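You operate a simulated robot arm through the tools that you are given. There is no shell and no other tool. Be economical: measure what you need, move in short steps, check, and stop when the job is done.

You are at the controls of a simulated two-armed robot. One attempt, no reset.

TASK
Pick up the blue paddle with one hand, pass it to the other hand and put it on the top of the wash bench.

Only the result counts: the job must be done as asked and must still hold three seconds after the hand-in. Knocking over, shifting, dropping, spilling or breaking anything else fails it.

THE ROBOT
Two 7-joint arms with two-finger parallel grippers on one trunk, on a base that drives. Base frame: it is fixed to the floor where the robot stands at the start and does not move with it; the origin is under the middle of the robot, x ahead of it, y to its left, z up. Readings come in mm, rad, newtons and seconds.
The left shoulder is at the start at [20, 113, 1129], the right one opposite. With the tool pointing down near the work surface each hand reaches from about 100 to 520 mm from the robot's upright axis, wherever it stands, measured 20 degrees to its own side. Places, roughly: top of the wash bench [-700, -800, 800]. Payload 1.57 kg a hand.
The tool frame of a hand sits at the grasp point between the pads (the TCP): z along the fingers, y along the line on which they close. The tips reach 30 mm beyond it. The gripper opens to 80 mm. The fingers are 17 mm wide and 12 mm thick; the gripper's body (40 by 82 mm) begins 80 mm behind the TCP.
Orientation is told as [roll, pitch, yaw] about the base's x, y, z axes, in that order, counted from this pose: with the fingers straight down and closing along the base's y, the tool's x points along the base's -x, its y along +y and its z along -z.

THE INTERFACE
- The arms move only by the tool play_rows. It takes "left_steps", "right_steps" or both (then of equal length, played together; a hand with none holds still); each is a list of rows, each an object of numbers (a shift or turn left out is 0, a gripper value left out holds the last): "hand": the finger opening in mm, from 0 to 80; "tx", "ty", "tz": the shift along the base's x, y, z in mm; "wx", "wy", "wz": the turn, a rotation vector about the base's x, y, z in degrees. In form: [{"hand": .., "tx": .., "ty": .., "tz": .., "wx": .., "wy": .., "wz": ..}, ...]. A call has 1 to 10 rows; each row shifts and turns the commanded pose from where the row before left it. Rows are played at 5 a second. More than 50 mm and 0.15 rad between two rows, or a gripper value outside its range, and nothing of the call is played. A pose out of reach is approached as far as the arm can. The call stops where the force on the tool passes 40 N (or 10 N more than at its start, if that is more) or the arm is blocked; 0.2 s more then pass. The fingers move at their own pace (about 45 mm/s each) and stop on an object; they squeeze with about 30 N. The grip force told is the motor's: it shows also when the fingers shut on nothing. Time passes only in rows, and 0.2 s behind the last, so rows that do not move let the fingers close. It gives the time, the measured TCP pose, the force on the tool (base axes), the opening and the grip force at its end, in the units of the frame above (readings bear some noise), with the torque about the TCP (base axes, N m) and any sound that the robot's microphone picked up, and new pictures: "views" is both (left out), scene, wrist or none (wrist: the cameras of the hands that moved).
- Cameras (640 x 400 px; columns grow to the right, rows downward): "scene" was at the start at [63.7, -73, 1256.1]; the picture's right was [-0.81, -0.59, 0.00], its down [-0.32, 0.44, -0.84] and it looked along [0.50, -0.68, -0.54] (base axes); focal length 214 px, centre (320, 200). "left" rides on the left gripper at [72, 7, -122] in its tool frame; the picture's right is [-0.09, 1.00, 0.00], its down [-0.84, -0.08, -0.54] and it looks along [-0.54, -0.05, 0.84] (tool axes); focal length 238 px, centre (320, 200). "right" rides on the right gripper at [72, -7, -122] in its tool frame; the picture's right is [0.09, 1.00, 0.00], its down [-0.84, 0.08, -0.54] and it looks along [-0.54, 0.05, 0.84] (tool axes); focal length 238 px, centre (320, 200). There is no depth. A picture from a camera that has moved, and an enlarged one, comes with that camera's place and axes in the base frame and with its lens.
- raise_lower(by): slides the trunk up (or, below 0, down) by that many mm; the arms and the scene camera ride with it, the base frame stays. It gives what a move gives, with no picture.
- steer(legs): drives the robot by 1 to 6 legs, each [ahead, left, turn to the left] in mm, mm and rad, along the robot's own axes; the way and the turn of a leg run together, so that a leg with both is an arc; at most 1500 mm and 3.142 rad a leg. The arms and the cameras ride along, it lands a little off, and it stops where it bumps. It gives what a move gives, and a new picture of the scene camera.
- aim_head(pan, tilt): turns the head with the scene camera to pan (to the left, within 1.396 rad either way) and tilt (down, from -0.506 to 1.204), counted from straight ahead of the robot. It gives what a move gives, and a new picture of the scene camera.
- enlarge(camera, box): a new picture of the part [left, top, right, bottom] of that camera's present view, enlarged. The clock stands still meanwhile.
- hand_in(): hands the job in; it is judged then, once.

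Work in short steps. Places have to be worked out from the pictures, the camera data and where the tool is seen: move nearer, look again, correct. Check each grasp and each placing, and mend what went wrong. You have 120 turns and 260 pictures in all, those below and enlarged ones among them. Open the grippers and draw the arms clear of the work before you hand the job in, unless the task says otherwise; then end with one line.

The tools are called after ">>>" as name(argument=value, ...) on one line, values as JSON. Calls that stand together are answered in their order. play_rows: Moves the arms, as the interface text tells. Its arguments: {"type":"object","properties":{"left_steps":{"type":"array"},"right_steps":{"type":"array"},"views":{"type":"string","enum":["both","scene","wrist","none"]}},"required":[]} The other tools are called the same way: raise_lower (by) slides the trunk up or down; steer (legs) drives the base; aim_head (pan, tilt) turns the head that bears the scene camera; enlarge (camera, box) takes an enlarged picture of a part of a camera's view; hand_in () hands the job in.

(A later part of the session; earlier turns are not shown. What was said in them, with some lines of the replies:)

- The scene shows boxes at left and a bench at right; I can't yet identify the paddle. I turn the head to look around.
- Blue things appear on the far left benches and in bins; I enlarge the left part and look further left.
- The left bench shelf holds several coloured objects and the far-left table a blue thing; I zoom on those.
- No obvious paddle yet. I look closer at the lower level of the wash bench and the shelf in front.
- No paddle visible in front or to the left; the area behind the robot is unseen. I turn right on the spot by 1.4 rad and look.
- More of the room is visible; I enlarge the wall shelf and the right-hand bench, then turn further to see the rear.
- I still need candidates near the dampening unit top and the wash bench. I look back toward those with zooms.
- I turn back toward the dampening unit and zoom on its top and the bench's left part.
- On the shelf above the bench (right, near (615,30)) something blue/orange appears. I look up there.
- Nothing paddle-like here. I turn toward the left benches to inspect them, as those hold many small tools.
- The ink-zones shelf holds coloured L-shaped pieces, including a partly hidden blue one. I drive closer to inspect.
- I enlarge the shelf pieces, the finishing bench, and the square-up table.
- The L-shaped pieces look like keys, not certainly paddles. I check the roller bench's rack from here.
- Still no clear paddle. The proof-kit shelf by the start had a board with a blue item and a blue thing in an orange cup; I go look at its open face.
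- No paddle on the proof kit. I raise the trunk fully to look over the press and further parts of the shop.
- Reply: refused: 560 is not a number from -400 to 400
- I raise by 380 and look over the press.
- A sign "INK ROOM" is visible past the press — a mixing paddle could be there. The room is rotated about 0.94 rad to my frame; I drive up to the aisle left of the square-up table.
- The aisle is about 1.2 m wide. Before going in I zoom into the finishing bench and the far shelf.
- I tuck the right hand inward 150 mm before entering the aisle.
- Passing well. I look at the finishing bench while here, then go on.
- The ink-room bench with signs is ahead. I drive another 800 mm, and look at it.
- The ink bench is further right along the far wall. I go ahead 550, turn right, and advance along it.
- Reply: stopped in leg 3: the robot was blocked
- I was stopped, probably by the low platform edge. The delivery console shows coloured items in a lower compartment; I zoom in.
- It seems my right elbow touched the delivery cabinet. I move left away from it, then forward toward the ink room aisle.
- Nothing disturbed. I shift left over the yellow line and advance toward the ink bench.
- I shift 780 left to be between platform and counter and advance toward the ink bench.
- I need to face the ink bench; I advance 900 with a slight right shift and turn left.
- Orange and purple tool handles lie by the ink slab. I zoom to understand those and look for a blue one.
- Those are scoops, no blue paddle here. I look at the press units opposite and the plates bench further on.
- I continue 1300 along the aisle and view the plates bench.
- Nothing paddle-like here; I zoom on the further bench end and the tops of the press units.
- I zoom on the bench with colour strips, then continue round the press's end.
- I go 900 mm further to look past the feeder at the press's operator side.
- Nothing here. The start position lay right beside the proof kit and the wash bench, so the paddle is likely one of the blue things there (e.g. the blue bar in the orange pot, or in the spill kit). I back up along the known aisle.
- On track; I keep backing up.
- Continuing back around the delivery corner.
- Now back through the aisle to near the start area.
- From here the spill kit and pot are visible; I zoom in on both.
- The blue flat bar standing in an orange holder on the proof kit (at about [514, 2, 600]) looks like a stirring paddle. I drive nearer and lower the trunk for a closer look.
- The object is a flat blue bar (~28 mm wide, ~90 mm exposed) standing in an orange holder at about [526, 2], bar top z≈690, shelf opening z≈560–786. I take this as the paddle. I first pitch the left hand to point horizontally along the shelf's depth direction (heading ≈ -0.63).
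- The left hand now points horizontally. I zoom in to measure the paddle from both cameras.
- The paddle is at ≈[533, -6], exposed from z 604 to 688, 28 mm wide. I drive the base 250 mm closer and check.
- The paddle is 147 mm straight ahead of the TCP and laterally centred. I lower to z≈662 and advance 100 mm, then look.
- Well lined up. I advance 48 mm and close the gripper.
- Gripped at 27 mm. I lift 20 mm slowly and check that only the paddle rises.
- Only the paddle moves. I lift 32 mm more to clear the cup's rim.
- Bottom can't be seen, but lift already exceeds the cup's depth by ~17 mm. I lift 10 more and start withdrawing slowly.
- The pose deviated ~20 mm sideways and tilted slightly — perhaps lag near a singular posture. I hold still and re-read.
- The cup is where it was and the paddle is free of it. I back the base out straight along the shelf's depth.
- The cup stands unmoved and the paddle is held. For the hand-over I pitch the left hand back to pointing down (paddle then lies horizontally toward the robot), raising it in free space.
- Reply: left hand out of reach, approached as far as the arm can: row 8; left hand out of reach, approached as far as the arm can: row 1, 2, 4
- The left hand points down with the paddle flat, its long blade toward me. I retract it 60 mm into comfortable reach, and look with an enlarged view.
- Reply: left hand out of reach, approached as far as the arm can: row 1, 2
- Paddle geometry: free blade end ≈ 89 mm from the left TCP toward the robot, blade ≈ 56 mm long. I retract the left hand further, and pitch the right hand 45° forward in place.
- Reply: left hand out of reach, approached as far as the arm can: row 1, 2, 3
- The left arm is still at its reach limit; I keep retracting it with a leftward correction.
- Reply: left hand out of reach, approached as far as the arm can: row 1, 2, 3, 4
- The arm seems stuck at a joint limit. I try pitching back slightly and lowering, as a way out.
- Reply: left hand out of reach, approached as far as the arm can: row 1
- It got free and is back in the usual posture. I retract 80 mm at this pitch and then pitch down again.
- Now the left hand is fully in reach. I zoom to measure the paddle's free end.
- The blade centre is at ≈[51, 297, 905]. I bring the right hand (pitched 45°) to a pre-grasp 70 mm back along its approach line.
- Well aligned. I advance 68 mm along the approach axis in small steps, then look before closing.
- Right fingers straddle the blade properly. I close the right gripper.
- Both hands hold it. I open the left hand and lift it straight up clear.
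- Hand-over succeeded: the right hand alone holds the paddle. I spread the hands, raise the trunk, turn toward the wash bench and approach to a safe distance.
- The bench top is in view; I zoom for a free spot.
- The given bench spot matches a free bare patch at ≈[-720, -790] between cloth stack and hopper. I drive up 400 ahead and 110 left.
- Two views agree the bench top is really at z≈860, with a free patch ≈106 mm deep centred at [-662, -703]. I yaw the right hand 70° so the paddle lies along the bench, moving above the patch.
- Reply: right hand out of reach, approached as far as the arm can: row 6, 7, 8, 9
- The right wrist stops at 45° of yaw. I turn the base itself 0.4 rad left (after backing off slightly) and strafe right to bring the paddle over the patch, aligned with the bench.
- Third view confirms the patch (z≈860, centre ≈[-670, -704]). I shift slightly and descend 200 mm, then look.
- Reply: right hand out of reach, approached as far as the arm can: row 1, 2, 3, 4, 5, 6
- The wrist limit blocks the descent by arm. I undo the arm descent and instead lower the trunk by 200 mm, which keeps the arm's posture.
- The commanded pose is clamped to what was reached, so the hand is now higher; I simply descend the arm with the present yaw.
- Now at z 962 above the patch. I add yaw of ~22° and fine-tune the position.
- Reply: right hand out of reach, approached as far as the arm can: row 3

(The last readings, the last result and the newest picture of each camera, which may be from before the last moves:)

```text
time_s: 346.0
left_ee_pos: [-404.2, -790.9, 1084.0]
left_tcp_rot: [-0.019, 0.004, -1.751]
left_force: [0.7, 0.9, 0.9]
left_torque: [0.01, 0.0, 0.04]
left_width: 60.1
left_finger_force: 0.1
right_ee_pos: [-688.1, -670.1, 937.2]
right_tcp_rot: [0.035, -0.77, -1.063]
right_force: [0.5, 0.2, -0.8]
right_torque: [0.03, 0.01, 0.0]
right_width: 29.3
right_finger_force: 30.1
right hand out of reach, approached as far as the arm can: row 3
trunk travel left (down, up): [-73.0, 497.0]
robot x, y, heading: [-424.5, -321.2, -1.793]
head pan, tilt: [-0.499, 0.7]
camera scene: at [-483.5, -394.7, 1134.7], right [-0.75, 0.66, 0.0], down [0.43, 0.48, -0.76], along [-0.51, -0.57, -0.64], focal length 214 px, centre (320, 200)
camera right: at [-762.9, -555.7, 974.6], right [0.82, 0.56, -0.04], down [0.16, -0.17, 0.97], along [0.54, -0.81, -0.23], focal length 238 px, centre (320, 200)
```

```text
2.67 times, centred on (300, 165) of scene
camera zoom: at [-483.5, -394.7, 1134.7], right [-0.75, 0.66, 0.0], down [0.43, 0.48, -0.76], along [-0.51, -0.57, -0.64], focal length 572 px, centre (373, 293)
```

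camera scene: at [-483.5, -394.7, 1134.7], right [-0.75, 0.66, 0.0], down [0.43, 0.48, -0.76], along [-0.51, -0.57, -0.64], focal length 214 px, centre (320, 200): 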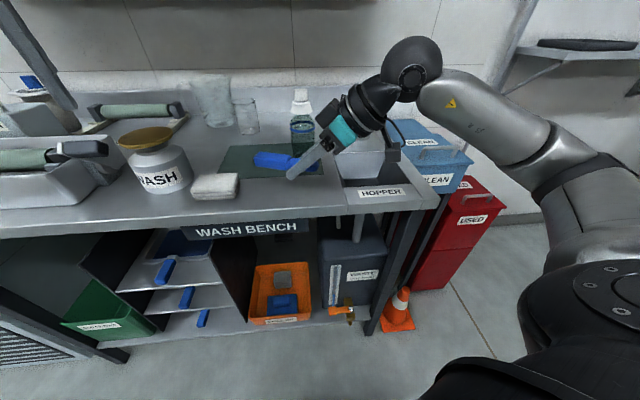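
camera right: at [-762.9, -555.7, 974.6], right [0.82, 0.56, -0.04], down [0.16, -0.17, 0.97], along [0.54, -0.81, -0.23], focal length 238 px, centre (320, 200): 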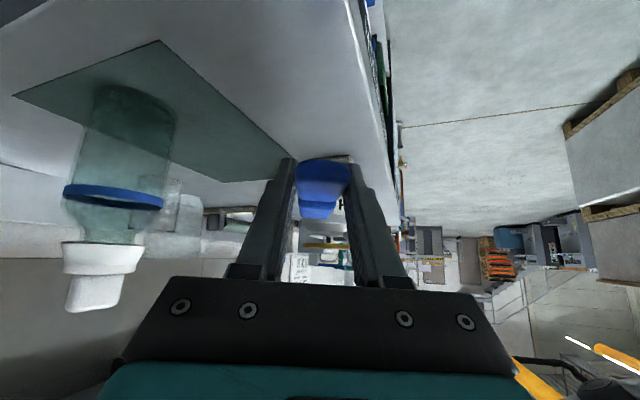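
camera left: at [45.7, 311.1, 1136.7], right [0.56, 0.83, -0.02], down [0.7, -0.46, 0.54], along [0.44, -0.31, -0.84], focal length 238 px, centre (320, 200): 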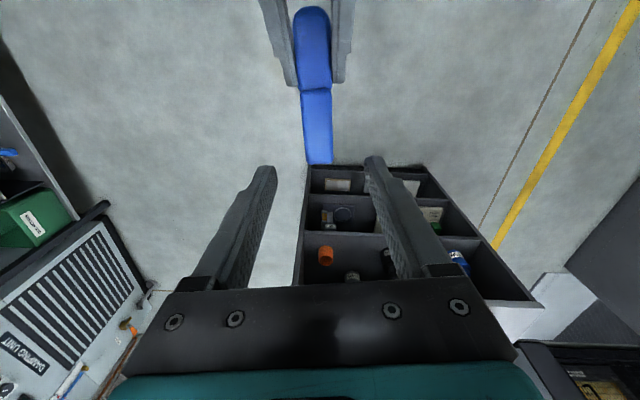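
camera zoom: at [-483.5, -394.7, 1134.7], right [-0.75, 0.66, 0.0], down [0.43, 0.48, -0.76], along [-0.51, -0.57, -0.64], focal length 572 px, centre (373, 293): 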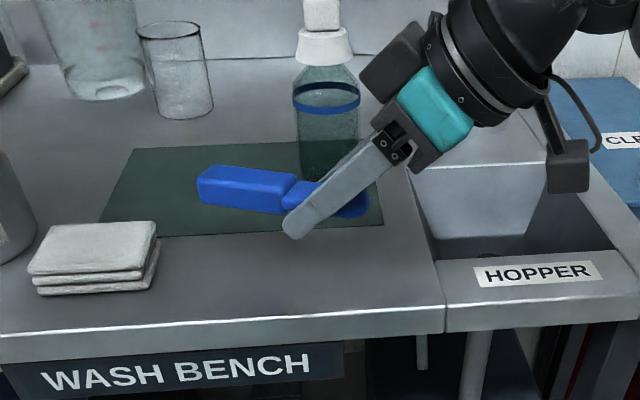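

Projection confirms the paddle's centre is over the middle of the bare strip. I descend 38 mm in small steps and check.

>>> play_rows(right_steps=[{"tz": -10}, {"tz": -10}, {"tz": -10}, {"tz": -8}, {}], views="none")

>>> enlarge(camera="scene", box=[220, 120, 380, 220])

```text
time_s: 347.2
left_ee_pos: [-403.8, -790.1, 1085.0]
left_tcp_rot: [-0.017, 0.003, -1.752]
left_force: [-0.6, 0.2, 0.2]
left_torque: [0.01, 0.01, 0.01]
left_width: 59.8
left_finger_force: 0.1
right_ee_pos: [-684.6, -671.9, 899.5]
right_tcp_rot: [0.036, -0.77, -1.063]
right_force: [-0.7, 0.6, -0.4]
right_torque: [0.03, 0.07, 0.0]
right_width: 29.1
right_finger_force: 30.1
trunk travel left (down, up): [-73.0, 497.0]
robot x, y, heading: [-427.3, -319.9, -1.8]
head pan, tilt: [-0.499, 0.7]
```

```text
4.00 times, centred on (300, 170) of scene
camera zoom: at [-483.5, -394.7, 1134.7], right [-0.75, 0.66, 0.0], down [0.43, 0.48, -0.76], along [-0.51, -0.57, -0.64], focal length 858 px, centre (400, 320)
```

zoom: 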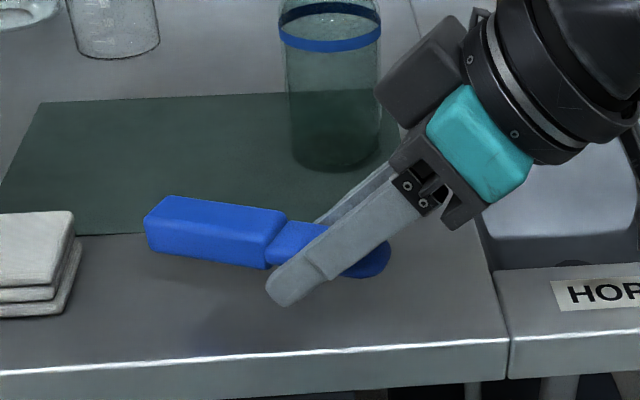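

Still clear of the surface. I descend in 3 mm steps watching the force.

>>> play_rows(right_steps=[{"tz": -3}, {"tz": -3}, {"tz": -3}, {}], views="none")

>>> enlarge(camera="scene", box=[220, 120, 380, 220])

```text
time_s: 348.2
left_ee_pos: [-403.3, -790.7, 1084.8]
left_tcp_rot: [-0.017, 0.003, -1.751]
left_force: [0.8, 0.2, 1.6]
left_torque: [-0.02, 0.01, 0.01]
left_width: 59.9
left_finger_force: 0.1
right_ee_pos: [-686.7, -670.0, 889.4]
right_tcp_rot: [0.034, -0.768, -1.065]
right_force: [0.0, -0.3, -1.1]
right_torque: [-0.01, -0.01, -0.01]
right_width: 29.4
right_finger_force: 29.7
trunk travel left (down, up): [-73.0, 497.0]
robot x, y, heading: [-421.8, -319.3, -1.797]
head pan, tilt: [-0.499, 0.7]
```

```text
4.00 times, centred on (300, 170) of scene
camera zoom: at [-483.5, -394.7, 1134.7], right [-0.75, 0.66, 0.0], down [0.43, 0.48, -0.76], along [-0.51, -0.57, -0.64], focal length 858 px, centre (400, 320)
```

zoom: 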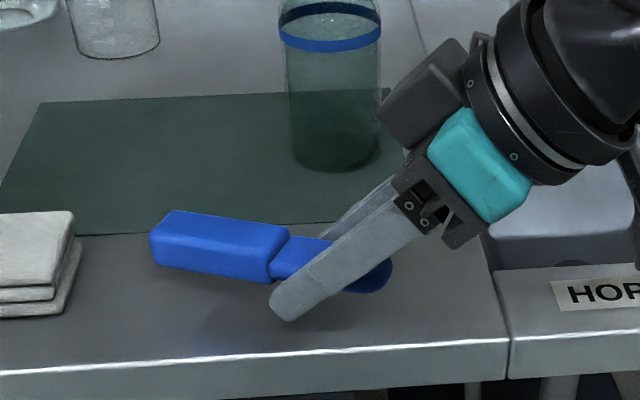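

No contact yet; I continue down in 3 mm steps.

>>> play_rows(right_steps=[{"tz": -3}, {"tz": -3}, {"tz": -3}, {"tz": -3}, {}], views="none")

>>> enlarge(camera="scene", box=[220, 120, 380, 220])

```text
time_s: 349.4
left_ee_pos: [-404.4, -789.1, 1084.4]
left_tcp_rot: [-0.018, 0.002, -1.751]
left_force: [-0.4, 0.0, 0.0]
left_torque: [-0.01, -0.01, 0.0]
left_width: 60.0
left_finger_force: 0.0
right_ee_pos: [-684.8, -670.8, 877.9]
right_tcp_rot: [0.033, -0.77, -1.065]
right_force: [0.0, 0.4, 0.1]
right_torque: [0.01, -0.02, 0.0]
right_width: 29.0
right_finger_force: 29.7
trunk travel left (down, up): [-73.0, 497.0]
robot x, y, heading: [-424.5, -323.5, -1.798]
head pan, tilt: [-0.499, 0.7]
```

```text
4.00 times, centred on (300, 170) of scene
camera zoom: at [-483.4, -394.7, 1134.7], right [-0.75, 0.66, 0.0], down [0.43, 0.48, -0.76], along [-0.51, -0.57, -0.64], focal length 858 px, centre (400, 320)
```

zoom: 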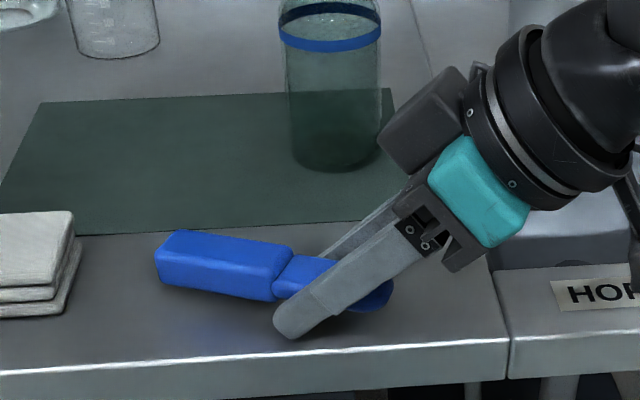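

The top is a bit lower than thought (~840), so the paddle should go ~24 mm deeper. I shift, then continue down.

>>> play_rows(right_steps=[{"tx": -7, "ty": -10}, {"tx": -7, "ty": -10}, {"tz": -3}, {"tz": -3}, {}], views="none")

>>> enlarge(camera="scene", box=[220, 120, 380, 220])

```text
time_s: 350.6
left_ee_pos: [-404.4, -790.7, 1083.8]
left_tcp_rot: [-0.017, 0.003, -1.751]
left_force: [0.9, -0.7, -0.1]
left_torque: [0.0, -0.02, 0.0]
left_width: 59.9
left_finger_force: 0.0
right_ee_pos: [-685.4, -692.0, 877.4]
right_tcp_rot: [0.021, -0.79, -1.051]
right_force: [-0.5, -2.8, 5.6]
right_torque: [-0.18, 0.04, 0.07]
right_width: 29.1
right_finger_force: 29.5
right hand out of reach, approached as far as the arm can: row 1, 2
trunk travel left (down, up): [-73.0, 497.0]
robot x, y, heading: [-428.4, -320.8, -1.794]
head pan, tilt: [-0.499, 0.7]
stopped in row 5 (right hand): the force on the tool passed its limit at 41 N (the readings are from after the stop); the commanded pose is now the measured one
```

```text
4.00 times, centred on (300, 170) of scene
camera zoom: at [-483.4, -394.7, 1134.4], right [-0.75, 0.66, 0.0], down [0.43, 0.48, -0.76], along [-0.51, -0.57, -0.64], focal length 858 px, centre (400, 320)
```

zoom: 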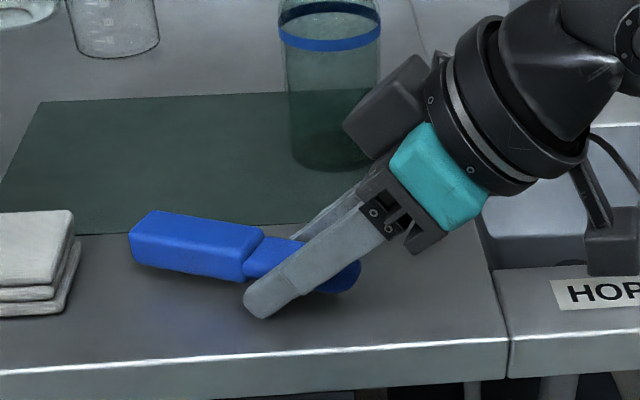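

Contact force: fingertips touch the bench (top ≈ 847); the paddle is centred on the bare strip and hangs a few mm above it. I open the right hand gently.

>>> play_rows(right_steps=[{"hand": 36}, {"hand": 44}, {"hand": 52}, {}, {}], views="wrist")

>>> enlarge(camera="scene", box=[220, 120, 380, 220])

```text
time_s: 351.8
left_ee_pos: [-402.9, -788.5, 1084.7]
left_tcp_rot: [-0.017, 0.003, -1.75]
left_force: [0.2, -0.2, -0.6]
left_torque: [0.0, 0.02, 0.02]
left_width: 60.1
left_finger_force: 0.1
right_ee_pos: [-683.6, -691.5, 877.5]
right_tcp_rot: [0.02, -0.789, -1.05]
right_force: [11.1, 5.6, 15.8]
right_torque: [-0.24, -0.11, 0.26]
right_width: 40.5
right_finger_force: 0.1
trunk travel left (down, up): [-73.0, 497.0]
robot x, y, heading: [-423.9, -321.9, -1.794]
head pan, tilt: [-0.499, 0.7]
camera right: at [-757.8, -576.2, 912.2], right [0.82, 0.56, -0.05], down [0.16, -0.14, 0.98], along [0.54, -0.81, -0.21], focal length 238 px, centre (320, 200)
```

right: 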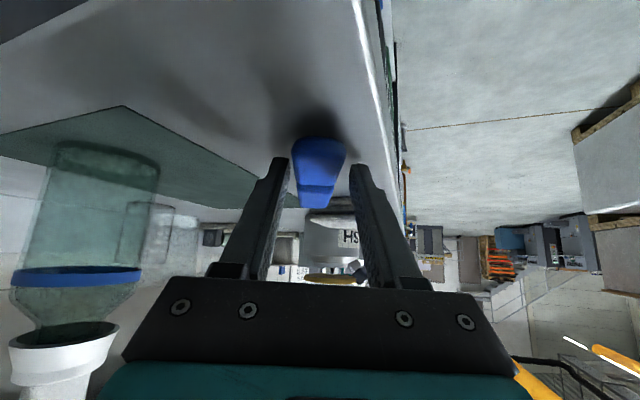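

```text
4.00 times, centred on (300, 170) of scene
camera zoom: at [-481.9, -393.1, 1134.9], right [-0.75, 0.66, 0.0], down [0.43, 0.48, -0.77], along [-0.51, -0.57, -0.64], focal length 858 px, centre (400, 320)
```

zoom: 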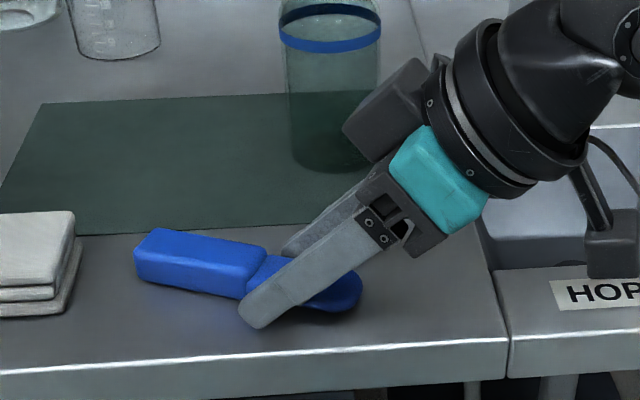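

The paddle rests on the bench; the fingers press on the surface. I raise 5 mm and finish opening.

>>> play_rows(right_steps=[{"tz": 3}, {"tz": 3}, {"hand": 56}, {}], views="wrist")

>>> enlarge(camera="scene", box=[220, 120, 380, 220])

```text
time_s: 352.8
left_ee_pos: [-404.3, -790.6, 1083.8]
left_tcp_rot: [-0.018, 0.005, -1.75]
left_force: [0.0, -0.2, 0.0]
left_torque: [-0.02, -0.02, -0.03]
left_width: 60.2
left_finger_force: 0.0
right_ee_pos: [-684.5, -692.7, 880.3]
right_tcp_rot: [0.025, -0.783, -1.059]
right_force: [0.1, -0.7, 0.0]
right_torque: [0.0, 0.03, 0.0]
right_width: 55.9
right_finger_force: 0.1
trunk travel left (down, up): [-73.0, 497.0]
robot x, y, heading: [-428.2, -320.8, -1.797]
head pan, tilt: [-0.499, 0.7]
camera right: at [-759.3, -577.1, 916.6], right [0.83, 0.56, -0.05], down [0.16, -0.15, 0.98], along [0.54, -0.81, -0.21], focal length 238 px, centre (320, 200)
```

right: 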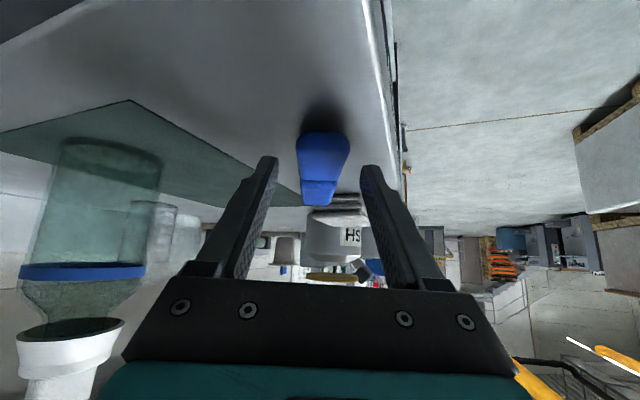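

```text
4.00 times, centred on (300, 170) of scene
camera zoom: at [-483.5, -394.4, 1134.7], right [-0.75, 0.66, 0.0], down [0.43, 0.48, -0.76], along [-0.51, -0.57, -0.64], focal length 858 px, centre (400, 320)
```

zoom: 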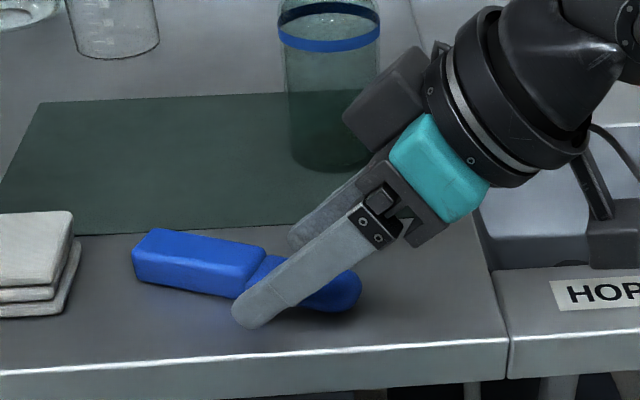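

Force is zero and the paddle lies on the bench. I retreat along the tool axis and then straight up.

>>> play_rows(right_steps=[{"tx": -7, "ty": 12.3, "tz": 14}, {"tx": -7, "ty": 12.3, "tz": 14}, {"tx": -7, "ty": 12.3, "tz": 20}, {"tx": -7, "ty": 12.3, "tz": 30}, {"tz": 40}, {"tz": 40}, {"tz": 30}], views="both")

>>> enlarge(camera="scene", box=[180, 80, 420, 230])

```text
time_s: 354.4
left_ee_pos: [-404.3, -792.1, 1083.7]
left_tcp_rot: [-0.018, 0.002, -1.749]
left_force: [-1.0, 0.1, 1.1]
left_torque: [-0.02, 0.01, -0.03]
left_width: 60.0
left_finger_force: 0.0
right_ee_pos: [-689.6, -649.5, 1059.2]
right_tcp_rot: [0.024, -0.783, -1.056]
right_force: [0.2, -0.2, 0.7]
right_torque: [0.03, 0.0, -0.06]
right_width: 56.0
right_finger_force: 0.1
right hand out of reach, approached as far as the arm can: row 1, 2, 3
trunk travel left (down, up): [-73.0, 497.0]
robot x, y, heading: [-425.9, -317.5, -1.795]
head pan, tilt: [-0.499, 0.7]
camera scene: at [-483.5, -394.5, 1134.7], right [-0.75, 0.66, 0.0], down [0.43, 0.48, -0.77], along [-0.51, -0.57, -0.64], focal length 214 px, centre (320, 200)
camera right: at [-765.2, -533.5, 1093.8], right [0.82, 0.56, -0.05], down [0.16, -0.15, 0.98], along [0.54, -0.81, -0.21], focal length 238 px, centre (320, 200)
```

scene: 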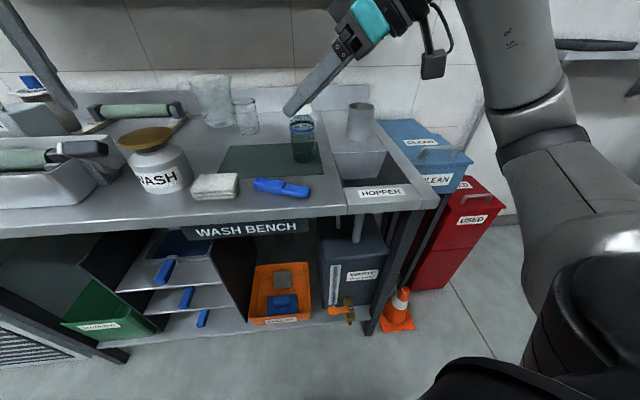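
right: 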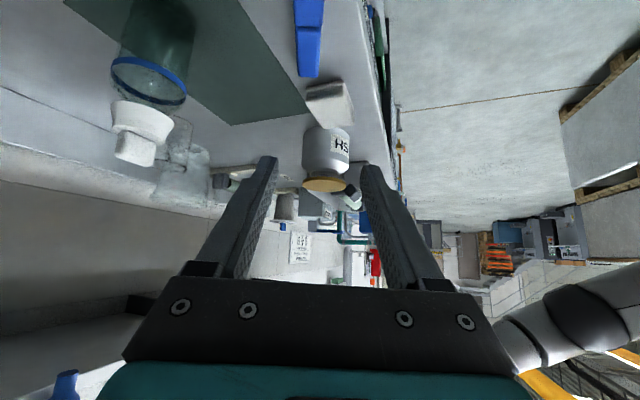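

```text
2.67 times, centred on (300, 155) of scene
camera zoom: at [-483.5, -394.5, 1134.7], right [-0.75, 0.66, 0.0], down [0.43, 0.48, -0.77], along [-0.51, -0.57, -0.64], focal length 572 px, centre (373, 320)
```

zoom: 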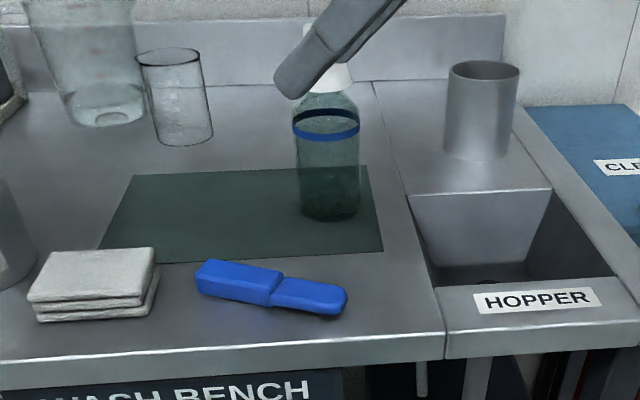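

The paddle lies flat on the bench and everything else stands as before. I raise the trunk and back away clear.

>>> raise_lower(by=150)

>>> steer(legs=[[-300, 0, 0]])

>>> enlarge(camera="scene", box=[160, 60, 480, 260])

```text
time_s: 356.1
left_ee_pos: [-403.6, -790.5, 1234.0]
left_tcp_rot: [-0.02, 0.004, -1.749]
left_force: [0.2, -0.3, 0.0]
left_torque: [0.02, 0.01, 0.0]
left_width: 59.9
left_finger_force: 0.1
right_ee_pos: [-689.6, -648.5, 1208.2]
right_tcp_rot: [0.025, -0.786, -1.055]
right_force: [-0.8, 0.0, 0.2]
right_torque: [-0.02, 0.01, -0.02]
right_width: 56.3
right_finger_force: 0.0
trunk travel left (down, up): [-223.0, 347.0]
robot x, y, heading: [-425.6, -322.6, -1.793]
head pan, tilt: [-0.499, 0.7]
```

```text
time_s: 358.2
left_ee_pos: [-336.8, -496.8, 1234.9]
left_tcp_rot: [-0.016, 0.002, -1.753]
left_force: [-0.4, 0.4, -0.4]
left_torque: [-0.08, 0.01, 0.0]
left_width: 60.0
left_finger_force: 0.1
right_ee_pos: [-624.2, -355.1, 1208.8]
right_tcp_rot: [0.024, -0.785, -1.057]
right_force: [-0.1, -0.1, 0.4]
right_torque: [0.02, 0.01, -0.01]
right_width: 55.9
right_finger_force: 0.2
trunk travel left (down, up): [-223.0, 347.0]
robot x, y, heading: [-362.9, -29.3, -1.8]
head pan, tilt: [-0.499, 0.7]
camera scene: at [-416.1, -101.1, 1284.7], right [-0.75, 0.66, 0.0], down [0.43, 0.48, -0.77], along [-0.51, -0.57, -0.64], focal length 214 px, centre (320, 200)
```

scene: 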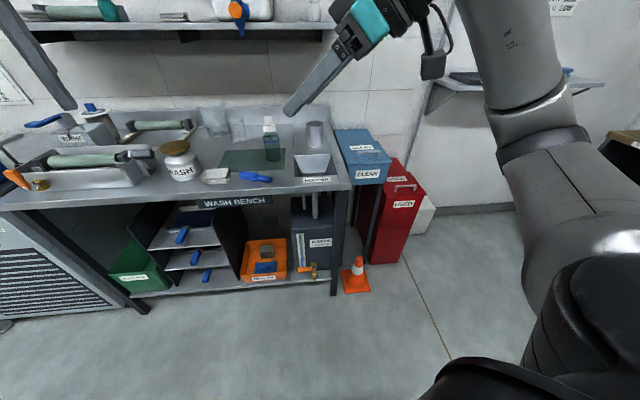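

```text
2.00 times, centred on (320, 160) of scene
camera zoom: at [-416.1, -101.1, 1284.7], right [-0.75, 0.66, 0.0], down [0.43, 0.48, -0.77], along [-0.51, -0.57, -0.64], focal length 429 px, centre (320, 280)
```

zoom: 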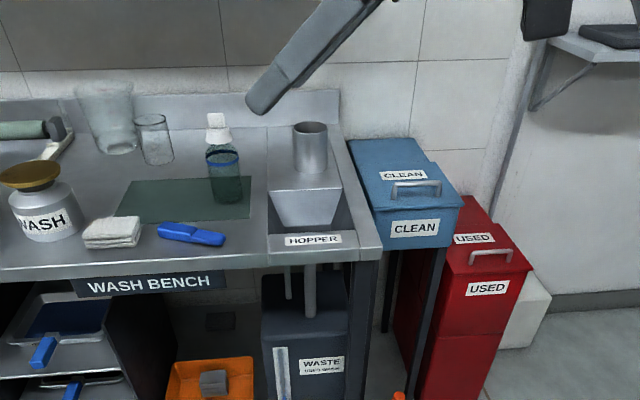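

The paddle rests on the bench, both hands are open and empty, and the arms are clear of the work. I hand in.

>>> hand_in()

```text
The job is handed in.
```

I picked the blue paddle out of its orange holder on the proof kit with the left hand, passed it to the right hand, and laid it flat on the wash bench. No label confirmed it was the paddle; I chose it by shape. My right arm touched the delivery cabinet once while I was searching, and I saw no change there afterwards.
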